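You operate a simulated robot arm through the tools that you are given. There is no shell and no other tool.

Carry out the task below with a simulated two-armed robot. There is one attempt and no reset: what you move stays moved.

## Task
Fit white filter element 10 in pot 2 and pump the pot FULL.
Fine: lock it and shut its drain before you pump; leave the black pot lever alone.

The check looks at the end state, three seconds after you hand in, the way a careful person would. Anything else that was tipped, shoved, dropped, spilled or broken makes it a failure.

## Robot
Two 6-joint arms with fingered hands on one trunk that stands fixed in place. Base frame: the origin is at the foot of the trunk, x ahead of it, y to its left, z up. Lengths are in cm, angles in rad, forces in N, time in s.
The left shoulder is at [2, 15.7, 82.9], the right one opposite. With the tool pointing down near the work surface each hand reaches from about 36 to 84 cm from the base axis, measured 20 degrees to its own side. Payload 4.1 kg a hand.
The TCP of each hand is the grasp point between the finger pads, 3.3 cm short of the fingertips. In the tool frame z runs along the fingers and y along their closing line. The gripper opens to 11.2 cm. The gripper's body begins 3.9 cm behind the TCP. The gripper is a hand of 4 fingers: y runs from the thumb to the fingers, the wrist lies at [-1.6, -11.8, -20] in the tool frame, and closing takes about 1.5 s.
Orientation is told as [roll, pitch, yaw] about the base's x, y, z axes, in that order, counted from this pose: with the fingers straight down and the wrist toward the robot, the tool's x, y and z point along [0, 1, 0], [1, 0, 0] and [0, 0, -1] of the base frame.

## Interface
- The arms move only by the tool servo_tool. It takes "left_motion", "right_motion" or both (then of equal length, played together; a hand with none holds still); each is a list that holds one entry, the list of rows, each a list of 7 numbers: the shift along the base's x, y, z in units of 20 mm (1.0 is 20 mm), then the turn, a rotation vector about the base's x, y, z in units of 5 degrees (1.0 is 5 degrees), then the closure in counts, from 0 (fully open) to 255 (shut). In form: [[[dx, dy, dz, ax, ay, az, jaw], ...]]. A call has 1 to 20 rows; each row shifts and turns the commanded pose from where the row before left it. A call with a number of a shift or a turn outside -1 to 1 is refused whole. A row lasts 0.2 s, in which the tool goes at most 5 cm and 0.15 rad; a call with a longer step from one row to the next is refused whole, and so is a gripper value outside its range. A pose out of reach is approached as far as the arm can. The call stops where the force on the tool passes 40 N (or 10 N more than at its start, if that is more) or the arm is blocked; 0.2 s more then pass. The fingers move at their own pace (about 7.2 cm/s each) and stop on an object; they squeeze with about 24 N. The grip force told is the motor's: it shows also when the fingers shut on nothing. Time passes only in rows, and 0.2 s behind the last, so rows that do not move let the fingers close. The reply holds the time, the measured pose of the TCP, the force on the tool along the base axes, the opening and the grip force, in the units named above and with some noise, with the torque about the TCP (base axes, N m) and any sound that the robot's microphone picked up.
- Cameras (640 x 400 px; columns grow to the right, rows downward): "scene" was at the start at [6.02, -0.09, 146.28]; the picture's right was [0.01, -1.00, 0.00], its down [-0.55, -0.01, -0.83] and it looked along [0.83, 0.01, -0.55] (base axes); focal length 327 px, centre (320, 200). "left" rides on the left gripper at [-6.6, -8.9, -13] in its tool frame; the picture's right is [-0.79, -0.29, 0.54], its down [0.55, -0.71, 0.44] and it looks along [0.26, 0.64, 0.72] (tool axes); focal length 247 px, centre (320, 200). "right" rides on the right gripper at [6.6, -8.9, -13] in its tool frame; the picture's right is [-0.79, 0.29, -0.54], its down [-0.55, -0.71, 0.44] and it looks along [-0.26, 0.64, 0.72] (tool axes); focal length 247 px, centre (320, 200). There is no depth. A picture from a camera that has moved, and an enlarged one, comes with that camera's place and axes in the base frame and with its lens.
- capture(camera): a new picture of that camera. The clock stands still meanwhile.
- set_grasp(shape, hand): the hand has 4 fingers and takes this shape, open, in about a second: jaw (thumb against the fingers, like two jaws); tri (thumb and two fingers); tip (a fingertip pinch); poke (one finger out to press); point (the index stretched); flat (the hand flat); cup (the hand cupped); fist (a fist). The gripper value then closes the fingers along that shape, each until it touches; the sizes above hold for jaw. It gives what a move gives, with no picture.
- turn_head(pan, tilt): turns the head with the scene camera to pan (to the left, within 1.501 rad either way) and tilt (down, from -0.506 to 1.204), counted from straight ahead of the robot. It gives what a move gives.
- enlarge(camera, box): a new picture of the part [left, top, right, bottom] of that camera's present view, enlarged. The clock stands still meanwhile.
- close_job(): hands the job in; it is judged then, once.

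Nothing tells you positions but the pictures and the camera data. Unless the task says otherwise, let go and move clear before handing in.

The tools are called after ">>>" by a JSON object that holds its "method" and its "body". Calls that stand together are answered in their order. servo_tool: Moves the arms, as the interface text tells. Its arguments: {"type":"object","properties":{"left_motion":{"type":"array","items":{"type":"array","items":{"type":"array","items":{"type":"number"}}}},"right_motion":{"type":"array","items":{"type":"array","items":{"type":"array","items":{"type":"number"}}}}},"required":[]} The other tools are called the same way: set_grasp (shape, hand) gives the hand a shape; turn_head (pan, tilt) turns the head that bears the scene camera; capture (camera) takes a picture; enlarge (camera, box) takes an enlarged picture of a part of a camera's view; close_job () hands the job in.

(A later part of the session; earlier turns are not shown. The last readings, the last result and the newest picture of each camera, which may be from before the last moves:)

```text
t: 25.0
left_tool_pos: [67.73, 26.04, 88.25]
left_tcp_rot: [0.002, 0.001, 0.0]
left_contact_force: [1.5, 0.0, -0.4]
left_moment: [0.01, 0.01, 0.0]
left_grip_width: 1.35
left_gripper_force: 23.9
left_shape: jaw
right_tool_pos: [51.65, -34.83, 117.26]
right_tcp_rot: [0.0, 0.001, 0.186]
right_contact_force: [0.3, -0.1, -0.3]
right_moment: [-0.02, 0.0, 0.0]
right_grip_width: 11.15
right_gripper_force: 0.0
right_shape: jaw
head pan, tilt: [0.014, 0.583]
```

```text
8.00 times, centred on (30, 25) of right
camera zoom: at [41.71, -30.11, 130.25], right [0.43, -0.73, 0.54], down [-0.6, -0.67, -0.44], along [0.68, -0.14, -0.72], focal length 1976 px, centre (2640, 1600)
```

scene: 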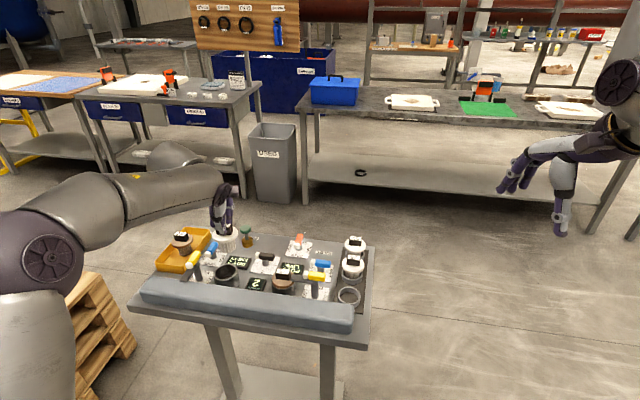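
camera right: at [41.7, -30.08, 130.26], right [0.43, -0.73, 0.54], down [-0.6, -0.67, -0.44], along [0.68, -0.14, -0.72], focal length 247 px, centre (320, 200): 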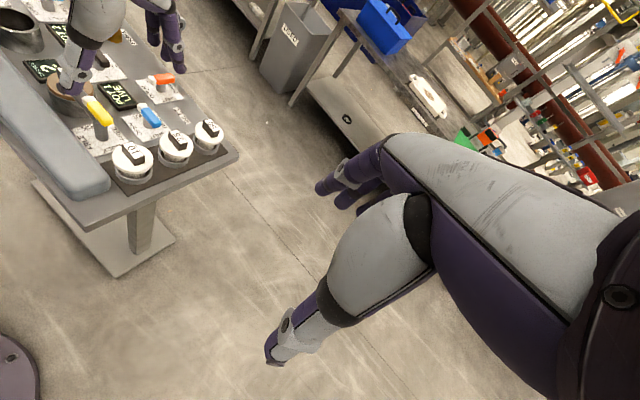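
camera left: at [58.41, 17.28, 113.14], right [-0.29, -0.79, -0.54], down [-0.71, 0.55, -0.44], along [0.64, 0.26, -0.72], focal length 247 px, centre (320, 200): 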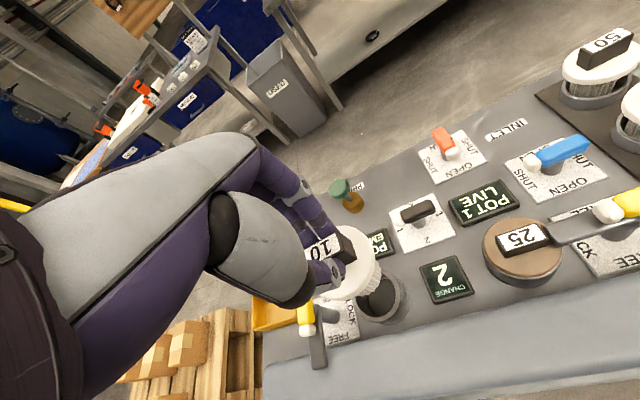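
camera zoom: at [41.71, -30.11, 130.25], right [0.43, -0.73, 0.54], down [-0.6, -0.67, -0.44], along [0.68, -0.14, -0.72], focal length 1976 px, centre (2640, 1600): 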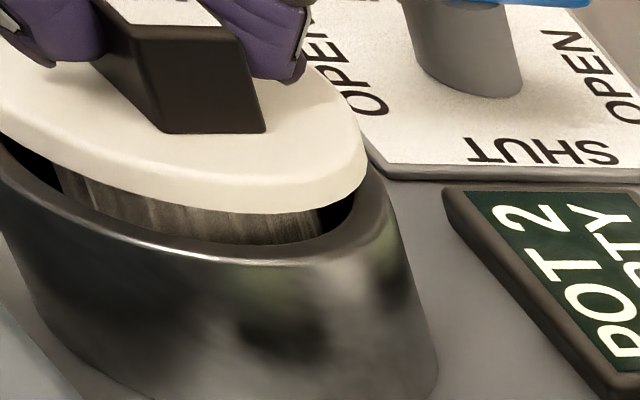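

Nearly there; about 0.8 cm of gap remains. Continuing.

>>> {"method": "servo_tool", "body": {"left_motion": [[[0, 0, -0.1, 0, 0, 0, 255], [0, 0, -0.1, 0, 0, 0, 255], [0, 0, -0.1, 0, 0, 0, 255], [0, 0, -0.05, 0, 0, 0, 255], [0, 0, 0, 0, 0, 0, 255]]]}}

>>> {"method": "enlarge", "body": {"camera": "scene", "box": [205, 245, 245, 290]}}

>>> {"method": "enlarge", "body": {"camera": "right", "box": [0, 0, 60, 50]}}

```text
t: 26.2
left_tool_pos: [67.68, 26.01, 87.59]
left_tcp_rot: [0.0, -0.002, 0.0]
left_contact_force: [-0.5, -0.2, -0.5]
left_moment: [-0.03, -0.01, -0.01]
left_grip_width: 1.33
left_gripper_force: 23.6
left_shape: jaw
right_tool_pos: [51.71, -34.96, 117.24]
right_tcp_rot: [0.0, 0.0, 0.186]
right_contact_force: [0.7, 0.3, -0.3]
right_moment: [0.01, 0.03, -0.01]
right_grip_width: 11.14
right_gripper_force: 0.0
right_shape: jaw
head pan, tilt: [0.014, 0.583]
```

```text
8.89 times, centred on (225, 268) of scene
camera zoom: at [6.02, -0.09, 146.28], right [0.01, -1.0, 0.0], down [-0.55, -0.01, -0.83], along [0.83, 0.01, -0.55], focal length 2904 px, centre (1164, -400)
```

zoom: 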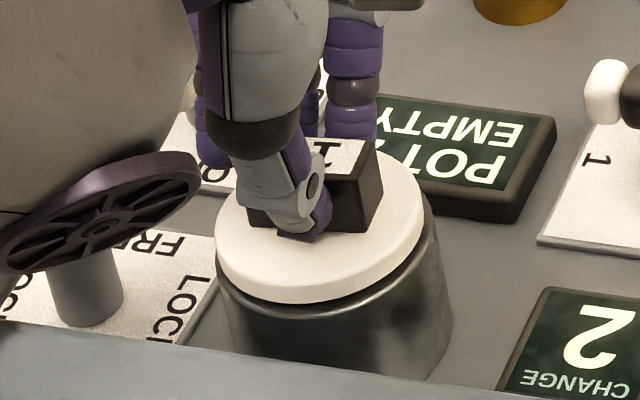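

```text
8.00 times, centred on (30, 25) of right
camera zoom: at [41.71, -30.11, 130.25], right [0.43, -0.73, 0.54], down [-0.6, -0.67, -0.44], along [0.68, -0.14, -0.72], focal length 1976 px, centre (2640, 1600)
```

zoom: 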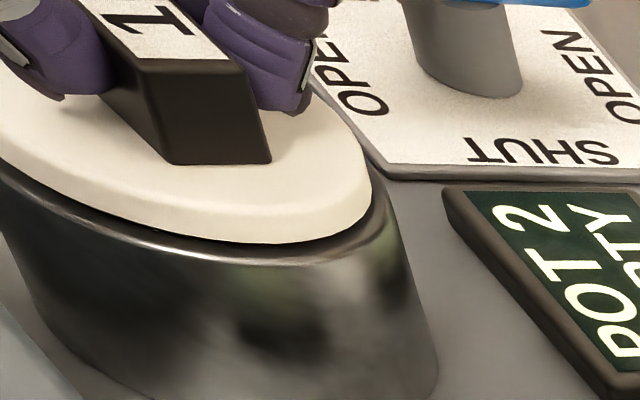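

Almost seated; disc is about 0.2 cm left of centre. I'll nudge it right and lower until it touches the rim.

>>> {"method": "servo_tool", "body": {"left_motion": [[[0, -0.08, 0, 0, 0, 0, 255], [0, 0, -0.08, 0, 0, 0, 255], [0, 0, -0.08, 0, 0, 0, 255], [0, 0, -0.08, 0, 0, 0, 255], [0, 0, 0, 0, 0, 0, 255]]]}}

>>> {"method": "enlarge", "body": {"camera": "scene", "box": [205, 245, 245, 290]}}

>>> {"method": "enlarge", "body": {"camera": "right", "box": [0, 0, 60, 50]}}

```text
t: 27.4
left_tool_pos: [67.92, 25.97, 87.18]
left_tcp_rot: [0.0, -0.003, 0.0]
left_contact_force: [-2.6, 0.6, 10.4]
left_moment: [0.03, -0.03, 0.04]
left_grip_width: 1.37
left_gripper_force: 23.7
left_shape: jaw
right_tool_pos: [51.67, -34.9, 117.32]
right_tcp_rot: [-0.001, 0.001, 0.184]
right_contact_force: [0.0, 0.3, -0.2]
right_moment: [-0.03, 0.02, 0.01]
right_grip_width: 11.19
right_gripper_force: 0.1
right_shape: jaw
head pan, tilt: [0.014, 0.583]
```

```text
8.89 times, centred on (225, 268) of scene
camera zoom: at [5.98, -0.1, 146.28], right [0.01, -1.0, 0.0], down [-0.55, -0.01, -0.83], along [0.83, 0.01, -0.55], focal length 2904 px, centre (1164, -400)
```

zoom: 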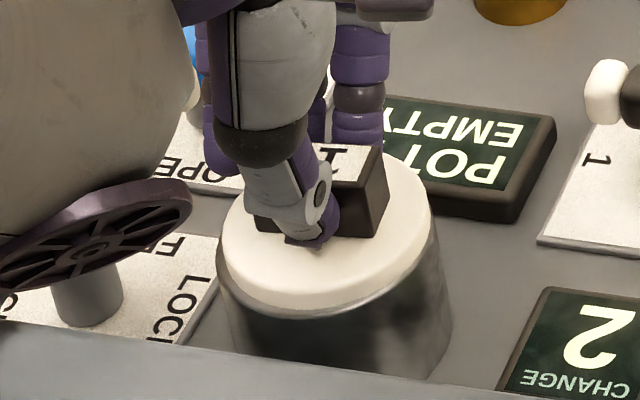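

```text
8.00 times, centred on (30, 25) of right
camera zoom: at [41.68, -30.12, 130.26], right [0.43, -0.73, 0.54], down [-0.6, -0.67, -0.44], along [0.68, -0.14, -0.72], focal length 1976 px, centre (2640, 1600)
```

zoom: 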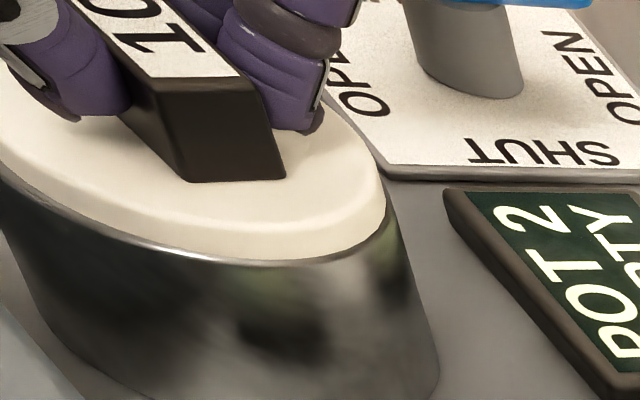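

Seated on the rim (10 N reaction). I'll open the fingers and lift away.

>>> {"method": "servo_tool", "body": {"left_motion": [[[0, 0, 0.05, 0, 0, 0, 180], [0, 0, 0, 0, 0, 0, 150], [0, 0, 0, 0, 0, 0, 140], [0, 0, 0, 0, 0, 0, 140], [0, 0, 0.3, 0, 0, 0, 140], [0, 0, 0.5, 0, 0, 0, 140], [0, 0, 0.8, 0, 0, 0, 140], [0, 0, 1, 0, 0, 0, 140], [0, 0, 1, 0, 0, 0, 140], [0, 0, 1, 0, 0, 0, 140], [0, 0, 1, 0, 0, 0, 140], [0, 0, 1, 0, 0, 0, 140], [0, 0, 0, 0, 0, 0, 140]]]}}

>>> {"method": "enlarge", "body": {"camera": "scene", "box": [180, 210, 270, 300]}}

>>> {"method": "capture", "body": {"camera": "left"}}

>>> {"method": "enlarge", "body": {"camera": "right", "box": [0, 0, 60, 50]}}

```text
t: 30.2
left_tool_pos: [67.82, 25.92, 100.35]
left_tcp_rot: [-0.001, 0.0, -0.001]
left_contact_force: [0.4, -0.1, 0.2]
left_moment: [0.03, 0.0, 0.03]
left_grip_width: 4.98
left_gripper_force: 0.1
left_shape: jaw
right_tool_pos: [51.72, -34.91, 117.25]
right_tcp_rot: [0.001, -0.001, 0.186]
right_contact_force: [-0.2, -0.3, -0.2]
right_moment: [-0.01, 0.01, 0.04]
right_grip_width: 11.15
right_gripper_force: 0.0
right_shape: jaw
head pan, tilt: [0.014, 0.583]
```

```text
4.44 times, centred on (225, 255) of scene
camera zoom: at [6.02, -0.09, 146.28], right [0.01, -1.0, 0.0], down [-0.55, -0.01, -0.83], along [0.83, 0.01, -0.55], focal length 1452 px, centre (742, -44)
```

zoom: 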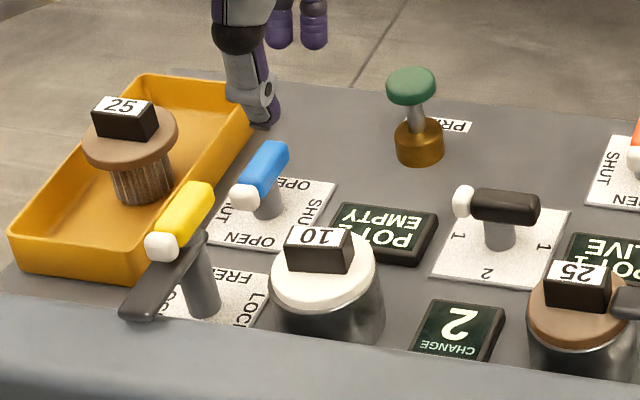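

```text
taken
camera left: at [58.98, 19.4, 113.27], right [-0.29, -0.79, -0.54], down [-0.71, 0.55, -0.44], along [0.64, 0.26, -0.72], focal length 247 px, centre (320, 200)
```

left: 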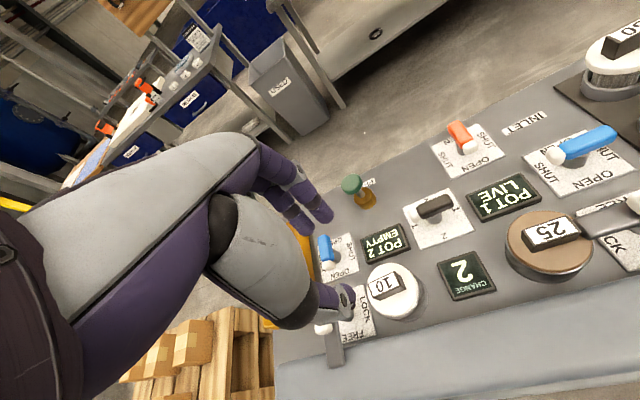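

```text
8.00 times, centred on (30, 25) of right
camera zoom: at [41.71, -30.11, 130.25], right [0.43, -0.73, 0.54], down [-0.6, -0.67, -0.44], along [0.68, -0.14, -0.72], focal length 1976 px, centre (2640, 1600)
```

zoom: 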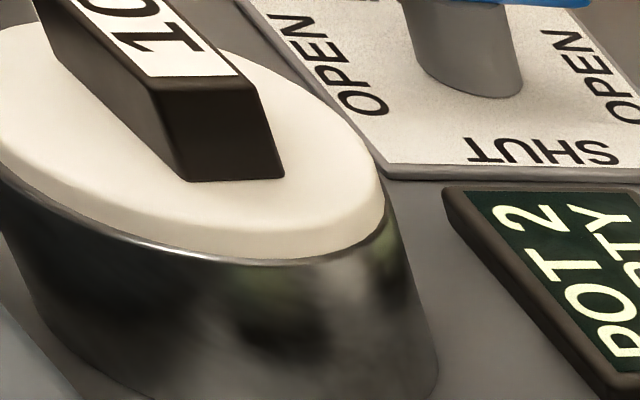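

Element 10 sits properly on pot 2. The bench is yawed about -10°; the lock lever's axis is at about (68.9, 34.2), handle height about 85.6. I'll change to the poke shape to push the handle around and see where the finger lies.

>>> {"method": "set_grasp", "body": {"hand": "left", "shape": "poke"}}

>>> {"method": "capture", "body": {"camera": "left"}}

>>> {"method": "enlarge", "body": {"camera": "scene", "box": [180, 180, 300, 300]}}

>>> {"method": "enlarge", "body": {"camera": "right", "box": [0, 0, 200, 130]}}

```text
t: 31.1
left_tool_pos: [67.81, 25.87, 100.33]
left_tcp_rot: [-0.001, 0.0, 0.0]
left_contact_force: [0.0, -0.3, 0.7]
left_moment: [0.02, 0.0, -0.01]
left_grip_width: 0.01
left_gripper_force: 0.1
left_shape: poke
right_tool_pos: [51.8, -34.81, 117.2]
right_tcp_rot: [0.0, 0.0, 0.185]
right_contact_force: [-0.7, -0.6, -0.1]
right_moment: [0.03, -0.02, 0.0]
right_grip_width: 11.14
right_gripper_force: 0.0
right_shape: jaw
head pan, tilt: [0.014, 0.583]
```

```text
taken
camera left: at [58.99, 19.4, 113.25], right [-0.29, -0.79, -0.54], down [-0.71, 0.55, -0.44], along [0.64, 0.26, -0.72], focal length 247 px, centre (320, 200)
```

left: 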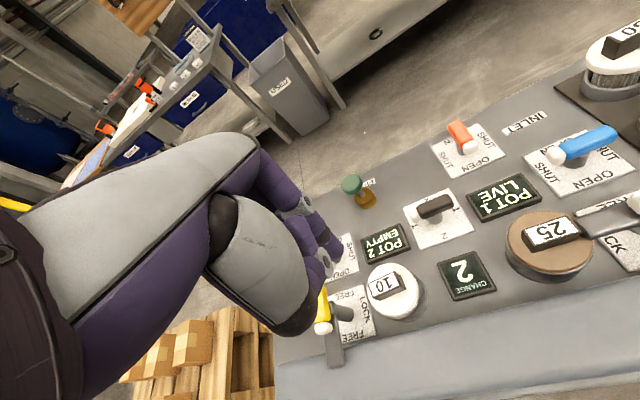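

```text
3.33 times, centred on (240, 240) of scene
camera zoom: at [6.02, -0.09, 146.28], right [0.01, -1.0, 0.0], down [-0.55, -0.01, -0.83], along [0.83, 0.01, -0.55], focal length 1089 px, centre (587, 67)
```

zoom: 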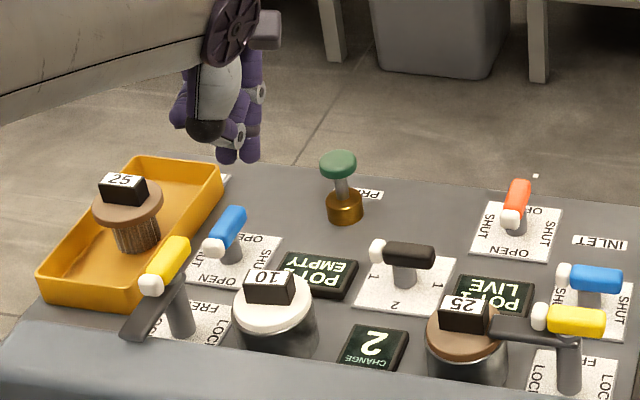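

```text
3.08 times, centred on (100, 65) of right
camera zoom: at [41.71, -30.11, 130.25], right [0.43, -0.73, 0.54], down [-0.6, -0.67, -0.44], along [0.68, -0.14, -0.72], focal length 760 px, centre (997, 615)
```

zoom: 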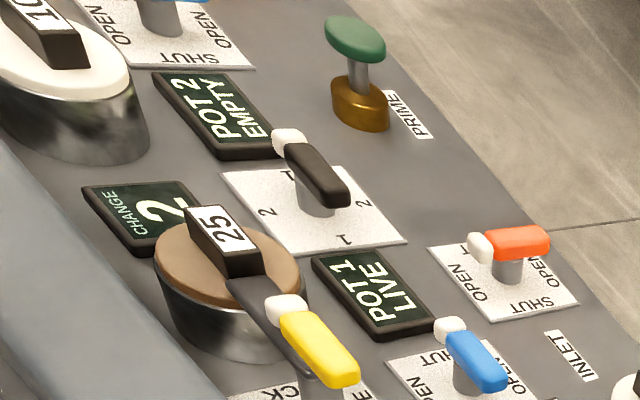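

>>> {"method": "enlarge", "body": {"camera": "left", "box": [250, 140, 400, 350]}}

>>> {"method": "enlarge", "body": {"camera": "scene", "box": [225, 170, 285, 235]}}

```text
1.90 times, centred on (325, 245) of left
camera zoom: at [58.99, 19.4, 113.25], right [-0.29, -0.79, -0.54], down [-0.71, 0.55, -0.44], along [0.64, 0.26, -0.72], focal length 470 px, centre (310, 114)
```

zoom: 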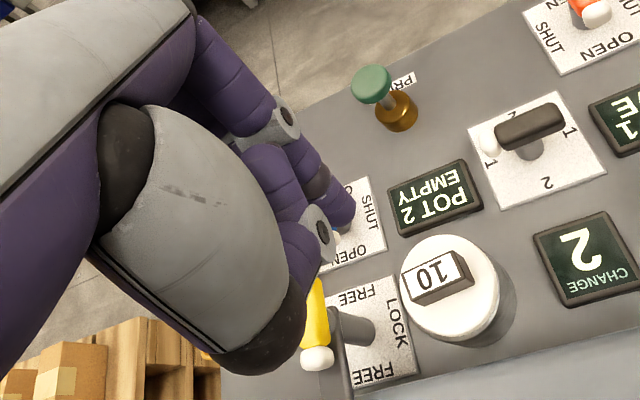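

```text
6.15 times, centred on (255, 202) of scene
camera zoom: at [6.02, -0.09, 146.28], right [0.01, -1.0, 0.0], down [-0.55, -0.01, -0.83], along [0.83, 0.01, -0.55], focal length 2010 px, centre (720, 185)
```

zoom: 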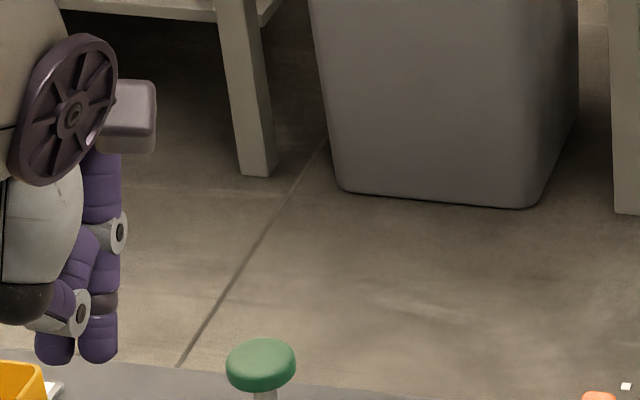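

The poke fingers form a small stub right under the TCP. I'll move to the right side of the lock lever's far end and come down beside it.

>>> {"method": "servo_tool", "body": {"left_motion": [[[0.45, 0.8, 0, 0, 0, 0, 0], [0.45, 0.85, 0, 0, 0, 0, 0], [0.4, 0.85, 0, 0, 0, 0, 0], [0, 0, -0.8, 0, 0, 0, 0], [0, 0, -0.9, 0, 0, 0, 0], [0, 0, -0.9, 0, 0, 0, 0], [0, 0, -0.9, 0, 0, 0, 0], [0, 0, -0.7, 0, 0, 0, 0], [0, 0, 0, 0, 0, 0, 0]]]}}

>>> {"method": "enlarge", "body": {"camera": "left", "box": [250, 140, 400, 350]}}

>>> {"method": "enlarge", "body": {"camera": "scene", "box": [180, 210, 270, 300]}}

>>> {"method": "capture", "body": {"camera": "right"}}

```text
t: 33.1
left_tool_pos: [70.51, 30.97, 91.87]
left_tcp_rot: [0.0, -0.001, 0.0]
left_contact_force: [0.2, 0.5, 0.0]
left_moment: [-0.01, -0.01, 0.03]
left_grip_width: 0.01
left_gripper_force: 0.0
left_shape: poke
right_tool_pos: [51.71, -34.95, 117.28]
right_tcp_rot: [0.001, 0.0, 0.186]
right_contact_force: [-0.7, 0.6, 0.0]
right_moment: [0.02, 0.01, -0.02]
right_grip_width: 11.14
right_gripper_force: 0.0
right_shape: jaw
head pan, tilt: [0.014, 0.583]
```

```text
1.90 times, centred on (325, 245) of left
camera zoom: at [61.62, 24.36, 104.87], right [-0.29, -0.79, -0.54], down [-0.71, 0.55, -0.44], along [0.64, 0.26, -0.72], focal length 470 px, centre (310, 114)
```

zoom: 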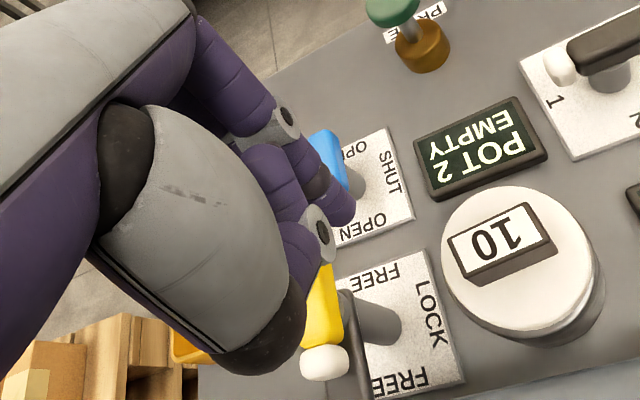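

```text
4.44 times, centred on (225, 255) of scene
camera zoom: at [6.02, -0.09, 146.28], right [0.01, -1.0, 0.0], down [-0.55, -0.01, -0.83], along [0.83, 0.01, -0.55], focal length 1452 px, centre (742, -44)
```

zoom: 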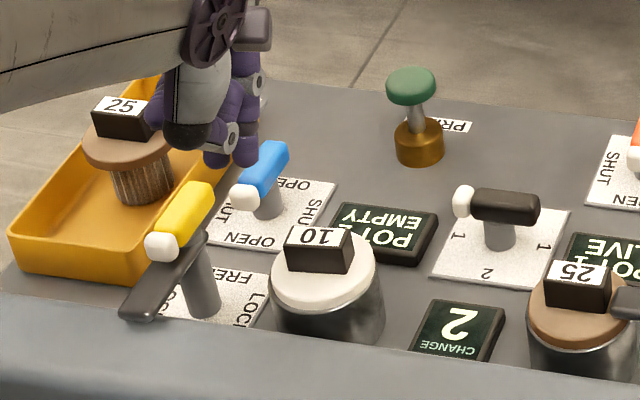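

```text
taken
camera right: at [41.71, -30.11, 130.26], right [0.43, -0.73, 0.54], down [-0.6, -0.67, -0.44], along [0.68, -0.14, -0.72], focal length 247 px, centre (320, 200)
```

right: 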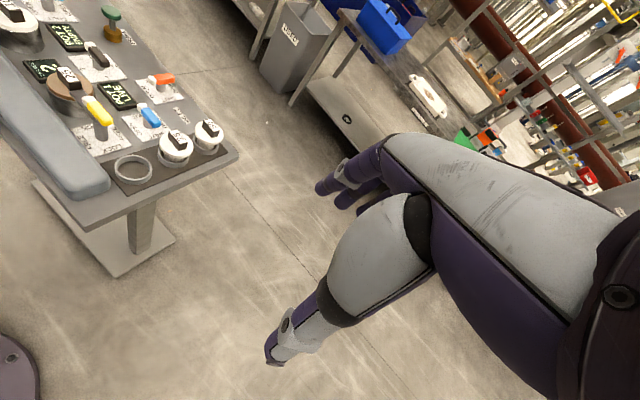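

I'll turn the right wrist so its camera sees pot 2's levers, and shift the left hand slightly right for clearance.

>>> {"method": "servo_tool", "body": {"right_motion": [[[0, 0.3, 0, 0, 0, 1, 0], [0, 0.3, 0, 0, 0, 1, 0], [0, 0.3, 0, 0, 0, 1, 0], [0, 0.3, 0, 0, 0, 1, 0], [0, 0.3, 0, 0, 0, 1, 0], [0, 0.3, 0, 0, 0, 1, 0], [0, 0.3, 0, 0, 0, 1, 0], [0, 0.3, 0, 0, 0, 1, 0], [0, 0.3, 0, 0, 0, 1, 0], [0, 0.3, 0, 0, 0, 1, 0]]], "left_motion": [[[0, -0.2, 0, 0, 0, 0, 0], [0, -0.2, 0, 0, 0, 0, 0], [0, 0, 0, 0, 0, 0, 0], [0, 0, 0, 0, 0, 0, 0], [0, 0, 0, 0, 0, 0, 0], [0, 0, 0, 0, 0, 0, 0], [0, 0, 0, 0, 0, 0, 0], [0, 0, 0, 0, 0, 0, 0], [0, 0, 0, 0, 0, 0, 0], [0, 0, 0, 0, 0, 0, 0]]]}}

>>> {"method": "capture", "body": {"camera": "right"}}

```text
t: 35.3
left_tool_pos: [70.45, 30.09, 91.94]
left_tcp_rot: [0.001, -0.001, 0.0]
left_contact_force: [0.9, 0.7, 0.8]
left_moment: [-0.01, -0.03, -0.02]
left_grip_width: 0.0
left_gripper_force: 0.0
left_shape: poke
right_tool_pos: [51.72, -28.88, 117.26]
right_tcp_rot: [0.0, 0.0, 1.06]
right_contact_force: [-1.0, -0.4, 0.6]
right_moment: [0.0, 0.01, -0.03]
right_grip_width: 11.15
right_gripper_force: 0.0
right_shape: jaw
head pan, tilt: [0.014, 0.583]
```

```text
taken
camera right: at [41.54, -33.46, 130.22], right [0.83, -0.14, 0.54], down [0.13, -0.89, -0.44], along [0.54, 0.43, -0.72], focal length 247 px, centre (320, 200)
```

right: 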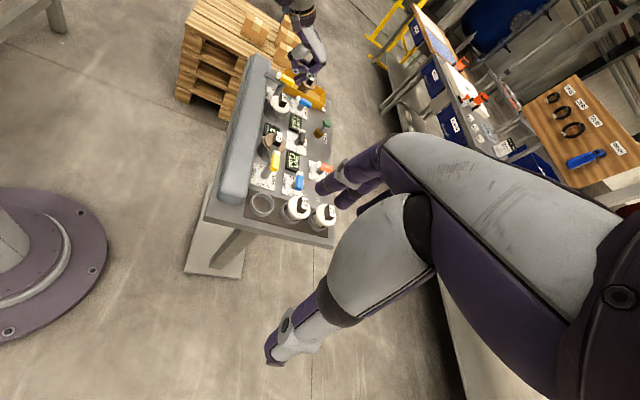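

>>> {"method": "enlarge", "body": {"camera": "right", "box": [240, 40, 350, 120]}}

>>> {"method": "enlarge", "body": {"camera": "scene", "box": [180, 210, 270, 300]}}

```text
5.00 times, centred on (295, 80) of right
camera zoom: at [41.54, -33.46, 130.22], right [0.83, -0.14, 0.54], down [0.13, -0.89, -0.44], along [0.54, 0.43, -0.72], focal length 1235 px, centre (445, 800)
```

zoom: 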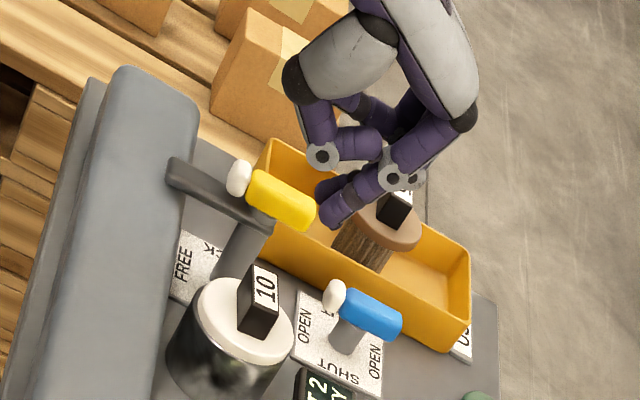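

```text
4.44 times, centred on (225, 255) of scene
camera zoom: at [6.0, -0.1, 146.28], right [0.01, -1.0, 0.0], down [-0.55, -0.01, -0.83], along [0.83, 0.01, -0.55], focal length 1452 px, centre (742, -44)
```

zoom: 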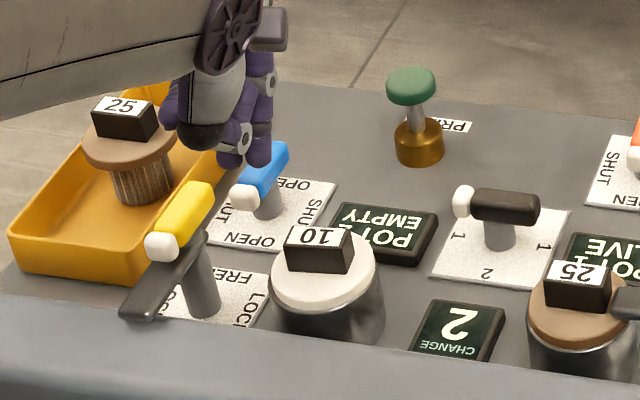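

The right camera now gives a clear side view. The stub is at about (70.8, 30); I'll lower it beside the yellow handle (tip about 84.3).

>>> {"method": "servo_tool", "body": {"left_motion": [[[0, 0, -0.6, 0, 0, 0, 0], [0, 0, -0.6, 0, 0, 0, 0], [0, 0, -0.5, 0, 0, 0, 0], [0, 0, -0.4, 0, 0, 0, 0], [0, 0, 0, 0, 0, 0, 0]]]}}

>>> {"method": "enlarge", "body": {"camera": "right", "box": [260, 50, 340, 110]}}

>>> {"method": "enlarge", "body": {"camera": "scene", "box": [180, 210, 270, 300]}}

```text
t: 36.5
left_tool_pos: [70.4, 30.18, 87.78]
left_tcp_rot: [0.0, -0.002, 0.0]
left_contact_force: [0.5, -0.4, 0.5]
left_moment: [-0.01, 0.01, 0.0]
left_grip_width: 0.0
left_gripper_force: 0.0
left_shape: poke
right_tool_pos: [51.7, -28.86, 117.2]
right_tcp_rot: [-0.001, 0.0, 1.057]
right_contact_force: [-0.9, 0.6, 0.0]
right_moment: [-0.02, 0.0, -0.01]
right_grip_width: 11.14
right_gripper_force: 0.0
right_shape: jaw
head pan, tilt: [0.014, 0.583]
```

```text
6.67 times, centred on (300, 80) of right
camera zoom: at [41.55, -33.45, 130.22], right [0.83, -0.14, 0.54], down [0.13, -0.89, -0.44], along [0.54, 0.43, -0.72], focal length 1646 px, centre (453, 1000)
```

zoom: 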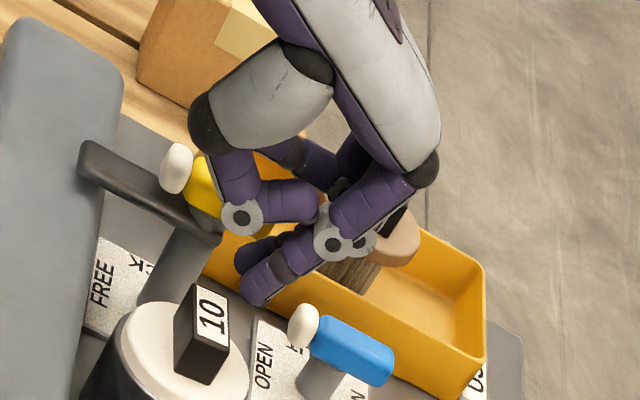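

```text
4.44 times, centred on (225, 255) of scene
camera zoom: at [6.02, -0.09, 146.28], right [0.01, -1.0, 0.0], down [-0.55, -0.01, -0.83], along [0.83, 0.01, -0.55], focal length 1452 px, centre (742, -44)
```

zoom: 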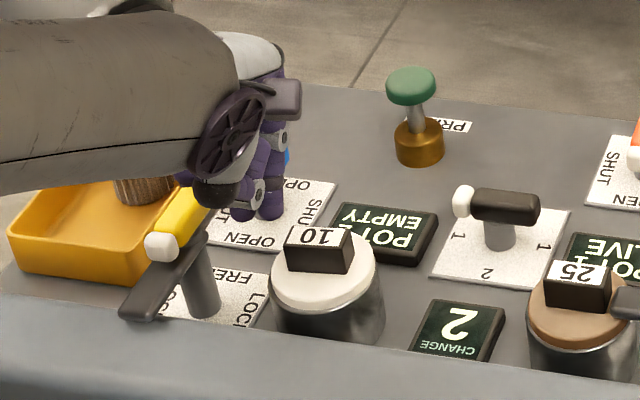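

The stub stands between pot and handle. I'll push left gently and watch for contact.

>>> {"method": "servo_tool", "body": {"left_motion": [[[0, 0.2, 0, 0, 0, 0, 0], [0, 0.2, 0, 0, 0, 0, 0], [0, 0.2, 0, 0, 0, 0, 0], [0, 0.2, 0, 0, 0, 0, 0], [0, 0, 0, 0, 0, 0, 0]]]}}

>>> {"method": "enlarge", "body": {"camera": "right", "box": [260, 50, 340, 110]}}

>>> {"method": "enlarge", "body": {"camera": "scene", "box": [180, 210, 270, 300]}}

```text
t: 37.7
left_tool_pos: [70.37, 31.76, 87.71]
left_tcp_rot: [0.0, 0.0, 0.001]
left_contact_force: [2.2, -3.6, 0.5]
left_moment: [-0.01, -0.03, -0.05]
left_grip_width: 0.0
left_gripper_force: 0.1
left_shape: poke
right_tool_pos: [51.77, -28.86, 117.32]
right_tcp_rot: [0.0, 0.0, 1.058]
right_contact_force: [-0.1, 0.2, -0.8]
right_moment: [-0.02, -0.02, -0.01]
right_grip_width: 11.14
right_gripper_force: 0.1
right_shape: jaw
head pan, tilt: [0.014, 0.583]
```

```text
6.67 times, centred on (300, 80) of right
camera zoom: at [41.55, -33.46, 130.21], right [0.83, -0.14, 0.54], down [0.13, -0.89, -0.44], along [0.54, 0.43, -0.72], focal length 1646 px, centre (453, 1000)
```

zoom: 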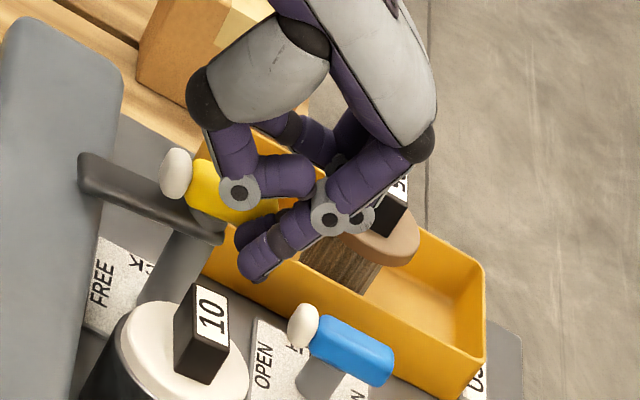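

```text
4.44 times, centred on (225, 255) of scene
camera zoom: at [6.02, -0.1, 146.28], right [0.01, -1.0, 0.0], down [-0.55, -0.01, -0.83], along [0.83, 0.01, -0.55], focal length 1452 px, centre (742, -44)
```

zoom: 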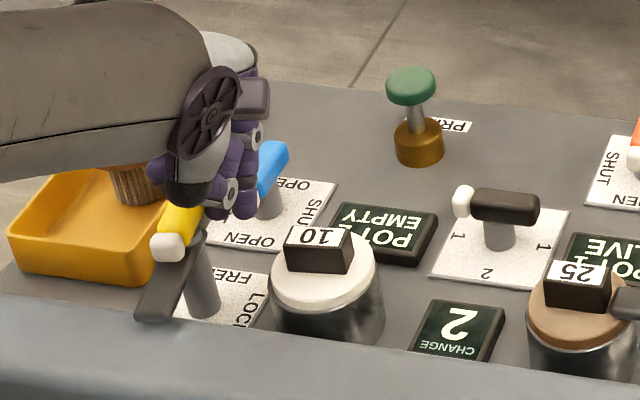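

It turns easily: the lever has begun to rotate the right way. I'll continue along the arc around its axis.

>>> {"method": "servo_tool", "body": {"left_motion": [[[0.15, 0.14, 0, 0, 0, 0, 0], [0.13, 0.14, 0, 0, 0, 0, 0], [0.11, 0.14, 0, 0, 0, 0, 0], [0.08, 0.15, 0, 0, 0, 0, 0], [0.07, 0.17, 0, 0, 0, 0, 0], [0.05, 0.18, 0, 0, 0, 0, 0], [0, 0, 0, 0, 0, 0, 0]]]}}

>>> {"method": "enlarge", "body": {"camera": "right", "box": [260, 50, 340, 110]}}

>>> {"method": "enlarge", "body": {"camera": "scene", "box": [180, 210, 270, 300]}}

```text
t: 39.3
left_tool_pos: [71.5, 33.47, 87.74]
left_tcp_rot: [0.0, 0.001, 0.0]
left_contact_force: [0.5, -2.5, 0.3]
left_moment: [-0.02, 0.04, 0.04]
left_grip_width: 0.0
left_gripper_force: 0.2
left_shape: poke
right_tool_pos: [51.68, -28.94, 117.18]
right_tcp_rot: [0.001, 0.0, 1.058]
right_contact_force: [0.2, -0.9, -0.4]
right_moment: [0.01, 0.02, 0.0]
right_grip_width: 11.16
right_gripper_force: 0.1
right_shape: jaw
head pan, tilt: [0.014, 0.583]
```

```text
6.67 times, centred on (300, 80) of right
camera zoom: at [41.55, -33.45, 130.21], right [0.83, -0.14, 0.54], down [0.13, -0.89, -0.44], along [0.54, 0.43, -0.72], focal length 1646 px, centre (453, 1000)
```

zoom: 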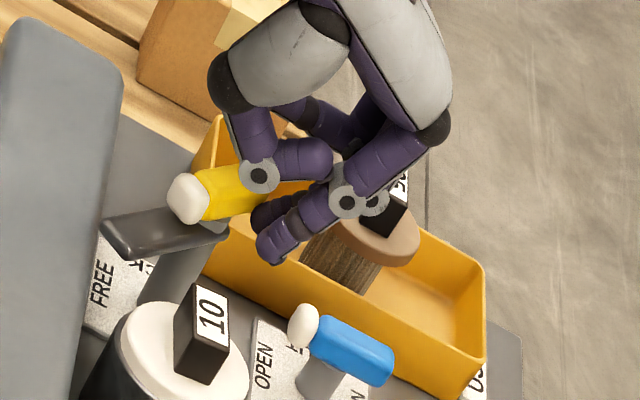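

```text
4.44 times, centred on (225, 255) of scene
camera zoom: at [6.02, -0.1, 146.28], right [0.01, -1.0, 0.0], down [-0.55, -0.01, -0.83], along [0.83, 0.01, -0.55], focal length 1452 px, centre (742, -44)
```

zoom: 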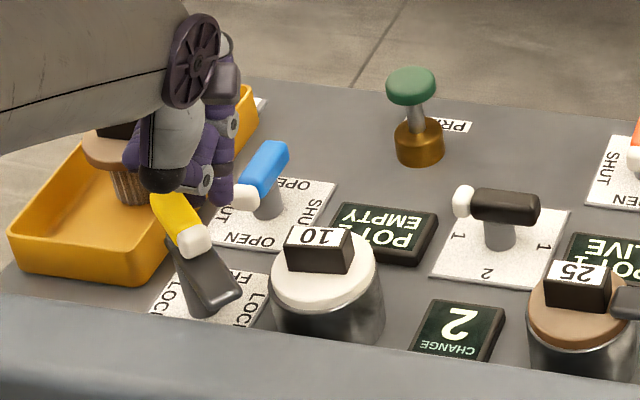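

About 50° done with tiny forces. I'll continue the arc to the LOCK position.

>>> {"method": "servo_tool", "body": {"left_motion": [[[0.04, 0.2, 0, 0, 0, 0, 0], [0.02, 0.2, 0, 0, 0, 0, 0], [0, 0.2, 0, 0, 0, 0, 0], [-0.04, 0.2, 0, 0, 0, 0, 0], [-0.08, 0.15, 0, 0, 0, 0, 0], [0, 0, 0, 0, 0, 0, 0]]]}}

>>> {"method": "enlarge", "body": {"camera": "right", "box": [260, 50, 340, 110]}}

>>> {"method": "enlarge", "body": {"camera": "scene", "box": [180, 210, 270, 300]}}

```text
t: 40.7
left_tool_pos: [71.48, 35.44, 87.67]
left_tcp_rot: [-0.001, 0.0, 0.001]
left_contact_force: [1.0, -1.3, 0.1]
left_moment: [-0.03, -0.04, -0.03]
left_grip_width: 0.0
left_gripper_force: 0.0
left_shape: poke
right_tool_pos: [51.74, -28.74, 117.2]
right_tcp_rot: [0.0, 0.001, 1.06]
right_contact_force: [-0.9, -0.8, 0.4]
right_moment: [0.03, 0.01, 0.02]
right_grip_width: 11.15
right_gripper_force: 0.1
right_shape: jaw
head pan, tilt: [0.014, 0.583]
```

```text
6.67 times, centred on (300, 80) of right
camera zoom: at [41.56, -33.45, 130.21], right [0.83, -0.14, 0.54], down [0.13, -0.89, -0.44], along [0.54, 0.43, -0.72], focal length 1646 px, centre (453, 1000)
```

zoom: 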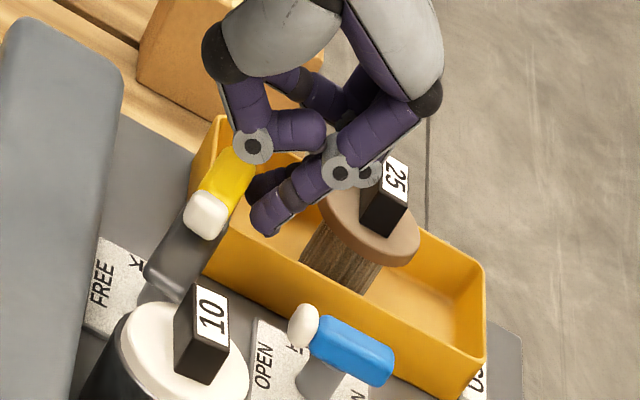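

```text
4.44 times, centred on (225, 255) of scene
camera zoom: at [6.02, -0.09, 146.28], right [0.01, -1.0, 0.0], down [-0.55, -0.01, -0.83], along [0.83, 0.01, -0.55], focal length 1452 px, centre (742, -44)
```

zoom: 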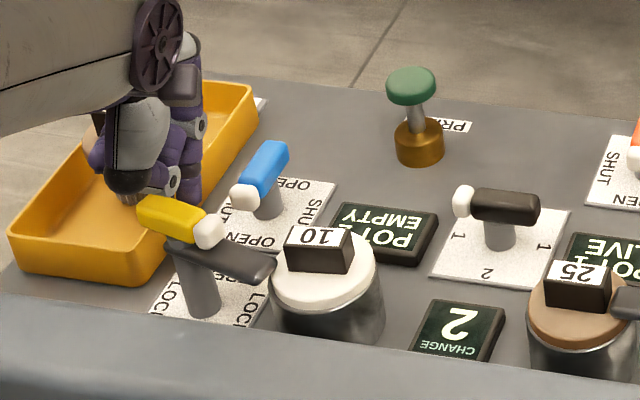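

About 75–80° done; the arm is just reaching the disc. I'll push the far end a bit further toward the robot to complete the turn.

>>> {"method": "servo_tool", "body": {"left_motion": [[[0, 0.15, 0, 0, 0, 0, 0], [-0.05, 0.15, 0, 0, 0, 0, 0], [-0.1, 0.05, 0, 0, 0, 0, 0], [-0.1, 0, 0, 0, 0, 0, 0], [-0.1, 0, 0, 0, 0, 0, 0], [0, 0, 0, 0, 0, 0, 0]]]}}

>>> {"method": "enlarge", "body": {"camera": "right", "box": [260, 50, 340, 110]}}

>>> {"method": "enlarge", "body": {"camera": "scene", "box": [180, 210, 270, 300]}}

```text
t: 42.1
left_tool_pos: [70.79, 36.23, 87.71]
left_tcp_rot: [0.0, -0.002, -0.001]
left_contact_force: [5.5, 2.6, -0.6]
left_moment: [0.06, -0.13, 0.01]
left_grip_width: 0.0
left_gripper_force: 0.0
left_shape: poke
right_tool_pos: [51.81, -28.81, 117.2]
right_tcp_rot: [0.001, 0.0, 1.059]
right_contact_force: [0.1, -0.5, 0.2]
right_moment: [-0.01, 0.01, 0.0]
right_grip_width: 11.14
right_gripper_force: 0.0
right_shape: jaw
head pan, tilt: [0.014, 0.583]
```

```text
6.67 times, centred on (300, 80) of right
camera zoom: at [41.57, -33.44, 130.21], right [0.83, -0.14, 0.54], down [0.13, -0.89, -0.44], along [0.54, 0.43, -0.72], focal length 1646 px, centre (453, 1000)
```

zoom: 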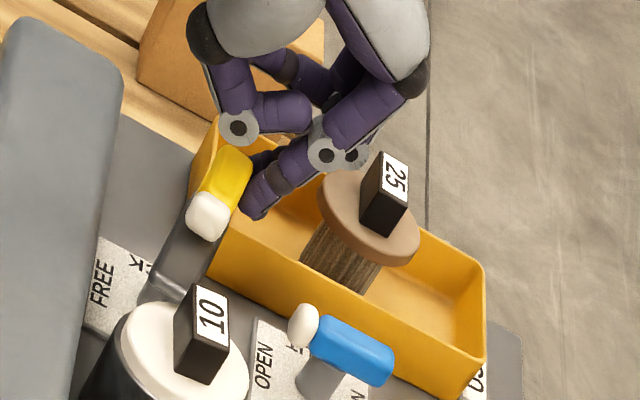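

```text
4.44 times, centred on (225, 255) of scene
camera zoom: at [6.04, -0.08, 146.28], right [0.01, -1.0, 0.0], down [-0.55, -0.01, -0.83], along [0.83, 0.01, -0.55], focal length 1452 px, centre (742, -44)
```

zoom: 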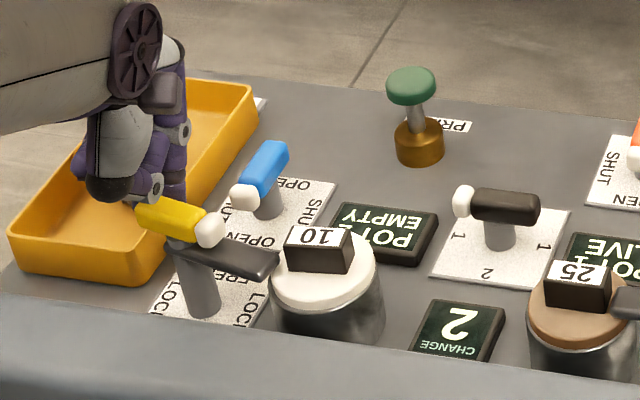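

Nearly in line; about 5° short. I'll push a little further until the stop is felt.

>>> {"method": "servo_tool", "body": {"left_motion": [[[-0.08, 0, 0, 0, 0, 0, 0], [-0.08, 0, 0, 0, 0, 0, 0], [-0.08, 0, 0, 0, 0, 0, 0], [0, 0, 0, 0, 0, 0, 0]]]}}

>>> {"method": "enlarge", "body": {"camera": "right", "box": [260, 50, 340, 110]}}

>>> {"method": "enlarge", "body": {"camera": "scene", "box": [180, 210, 270, 300]}}

```text
t: 43.1
left_tool_pos: [70.19, 36.41, 87.68]
left_tcp_rot: [0.002, -0.002, -0.001]
left_contact_force: [14.9, 15.9, 0.5]
left_moment: [0.38, -0.34, 0.04]
left_grip_width: 0.02
left_gripper_force: 0.0
left_shape: poke
right_tool_pos: [51.79, -28.89, 117.19]
right_tcp_rot: [0.0, 0.0, 1.057]
right_contact_force: [0.0, -0.7, 0.4]
right_moment: [-0.01, -0.02, 0.0]
right_grip_width: 11.16
right_gripper_force: 0.1
right_shape: jaw
head pan, tilt: [0.014, 0.583]
```

```text
6.67 times, centred on (300, 80) of right
camera zoom: at [41.61, -33.38, 130.22], right [0.83, -0.14, 0.54], down [0.13, -0.89, -0.44], along [0.54, 0.43, -0.72], focal length 1646 px, centre (453, 1000)
```

zoom: 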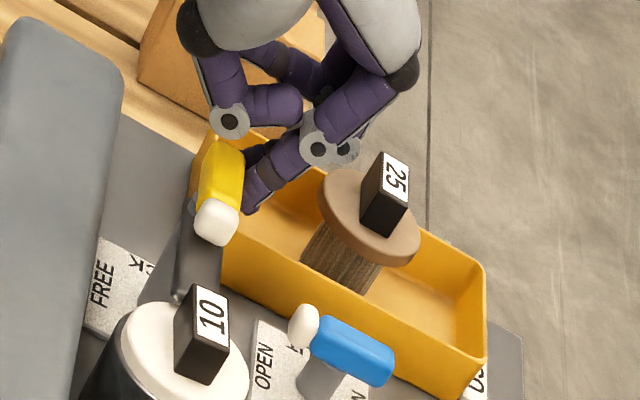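

```text
4.44 times, centred on (225, 255) of scene
camera zoom: at [6.07, -0.03, 146.28], right [0.01, -1.0, 0.0], down [-0.55, -0.01, -0.83], along [0.83, 0.01, -0.55], focal length 1452 px, centre (742, -44)
```

zoom: 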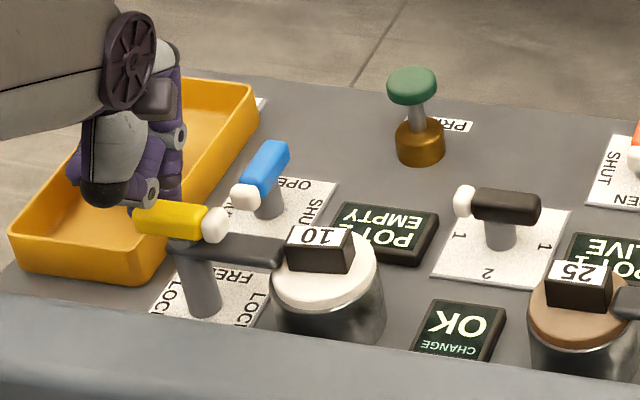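

The CHANGE sign now shows OK — locked. I'll back off, lift away, and look at the blue drain lever and tray wall.

>>> {"method": "servo_tool", "body": {"left_motion": [[[0.2, 0.1, 0, 0, 0, 0, 0], [0.25, 0, 0, 0, 0, 0, 0], [0.2, 0, 0.3, 0, 0, 0, 0], [0, 0, 0.8, 0, 0, 0, 0], [0, 0, 1, 0, 0, 0, 0], [0, -0.5, 1, 0, 0, 0, 0], [0, -0.8, 1, 0, 0, 0, 0], [0, -0.8, 1, 0, 0, 0, 0], [0, -0.8, 0.5, 0, 0, 0, 0], [-0.5, -0.8, 0.5, 0, 0, 0, 0], [-0.8, -0.8, 0, 0, 0, 0, 0], [-0.8, 0, 0, 0, 0, 0, 0], [0, 0, 0, 0, 0, 0, 0]]]}}

>>> {"method": "enlarge", "body": {"camera": "right", "box": [260, 50, 340, 110]}}

>>> {"method": "enlarge", "body": {"camera": "scene", "box": [180, 210, 270, 300]}}

>>> {"method": "capture", "body": {"camera": "left"}}

```text
t: 45.9
left_tool_pos: [67.47, 27.45, 100.01]
left_tcp_rot: [0.001, 0.0, 0.0]
left_contact_force: [-0.2, -0.6, 0.3]
left_moment: [0.02, 0.0, -0.02]
left_grip_width: 0.0
left_gripper_force: 0.1
left_shape: poke
right_tool_pos: [51.63, -28.87, 117.27]
right_tcp_rot: [0.0, 0.002, 1.056]
right_contact_force: [-0.8, 0.5, -0.5]
right_moment: [-0.03, -0.01, -0.01]
right_grip_width: 11.14
right_gripper_force: 0.0
right_shape: jaw
head pan, tilt: [0.014, 0.583]
```

```text
6.67 times, centred on (300, 80) of right
camera zoom: at [41.56, -33.45, 130.21], right [0.83, -0.14, 0.54], down [0.13, -0.89, -0.44], along [0.54, 0.43, -0.72], focal length 1646 px, centre (453, 1000)
```

zoom: 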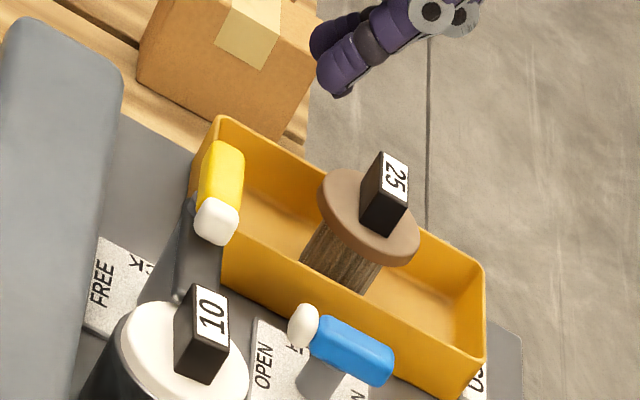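

```text
4.44 times, centred on (225, 255) of scene
camera zoom: at [6.02, -0.09, 146.28], right [0.01, -1.0, 0.0], down [-0.55, -0.01, -0.83], along [0.83, 0.01, -0.55], focal length 1452 px, centre (742, -44)
```

zoom: 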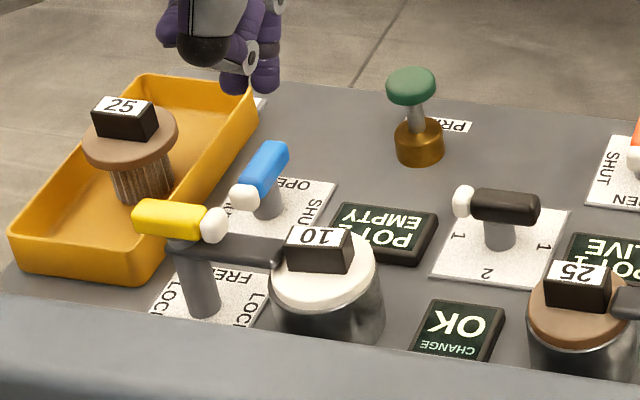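

```text
taken
camera left: at [58.6, 20.84, 112.92], right [-0.29, -0.79, -0.54], down [-0.71, 0.55, -0.44], along [0.64, 0.26, -0.72], focal length 247 px, centre (320, 200)
```

left: 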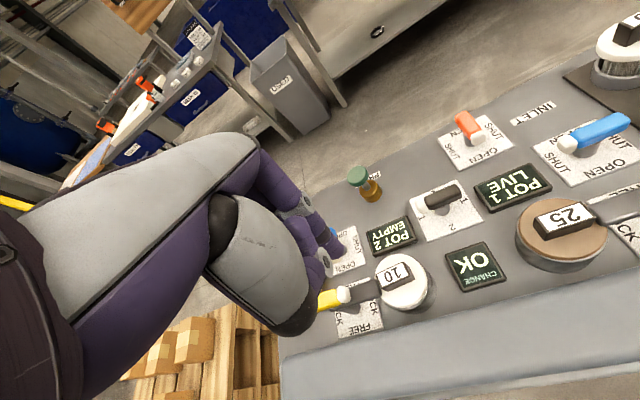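

The drain lever's handle is about level with the tray's rim, so I want a slimmer pusher. I'll try the point shape.

>>> {"method": "set_grasp", "body": {"hand": "left", "shape": "point"}}

>>> {"method": "enlarge", "body": {"camera": "right", "box": [270, 10, 370, 85]}}

>>> {"method": "enlarge", "body": {"camera": "scene", "box": [190, 180, 270, 260]}}

>>> {"method": "enlarge", "body": {"camera": "left", "box": [250, 140, 400, 350]}}

```text
t: 46.8
left_tool_pos: [67.47, 27.42, 100.04]
left_tcp_rot: [-0.001, 0.0, 0.0]
left_contact_force: [0.1, -0.4, -0.6]
left_moment: [0.01, -0.02, 0.01]
left_grip_width: 0.0
left_gripper_force: 0.0
left_shape: point
right_tool_pos: [51.61, -28.88, 117.33]
right_tcp_rot: [0.0, 0.0, 1.059]
right_contact_force: [0.3, 0.1, -0.1]
right_moment: [0.03, -0.02, -0.01]
right_grip_width: 11.16
right_gripper_force: 0.0
right_shape: jaw
head pan, tilt: [0.014, 0.583]
```

```text
5.33 times, centred on (320, 48) of right
camera zoom: at [41.55, -33.45, 130.22], right [0.83, -0.14, 0.54], down [0.13, -0.89, -0.44], along [0.54, 0.43, -0.72], focal length 1317 px, centre (320, 1013)
```

zoom: 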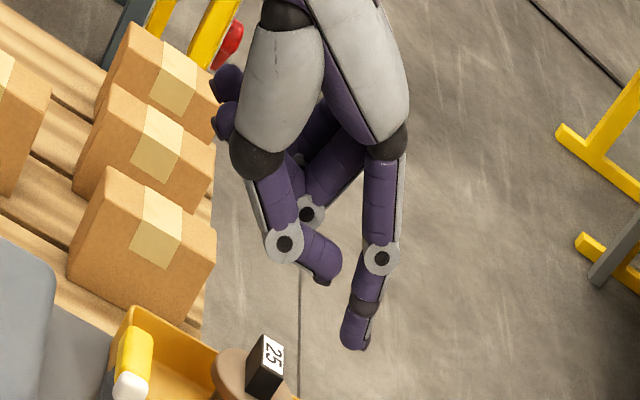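

```text
5.00 times, centred on (230, 220) of scene
camera zoom: at [6.02, -0.09, 146.28], right [0.01, -1.0, 0.0], down [-0.55, -0.01, -0.83], along [0.83, 0.01, -0.55], focal length 1633 px, centre (770, 100)
```

zoom: 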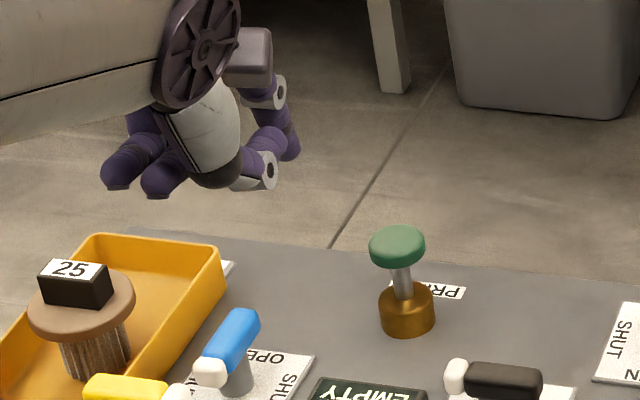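

```text
1.90 times, centred on (325, 245) of left
camera zoom: at [58.61, 20.85, 112.91], right [-0.29, -0.79, -0.54], down [-0.71, 0.55, -0.44], along [0.64, 0.26, -0.72], focal length 470 px, centre (310, 114)
```

zoom: 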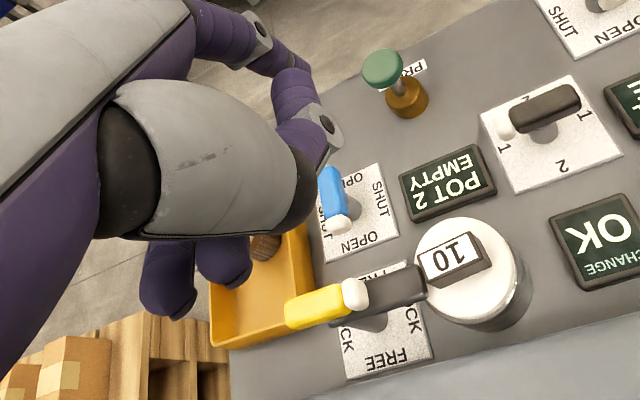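

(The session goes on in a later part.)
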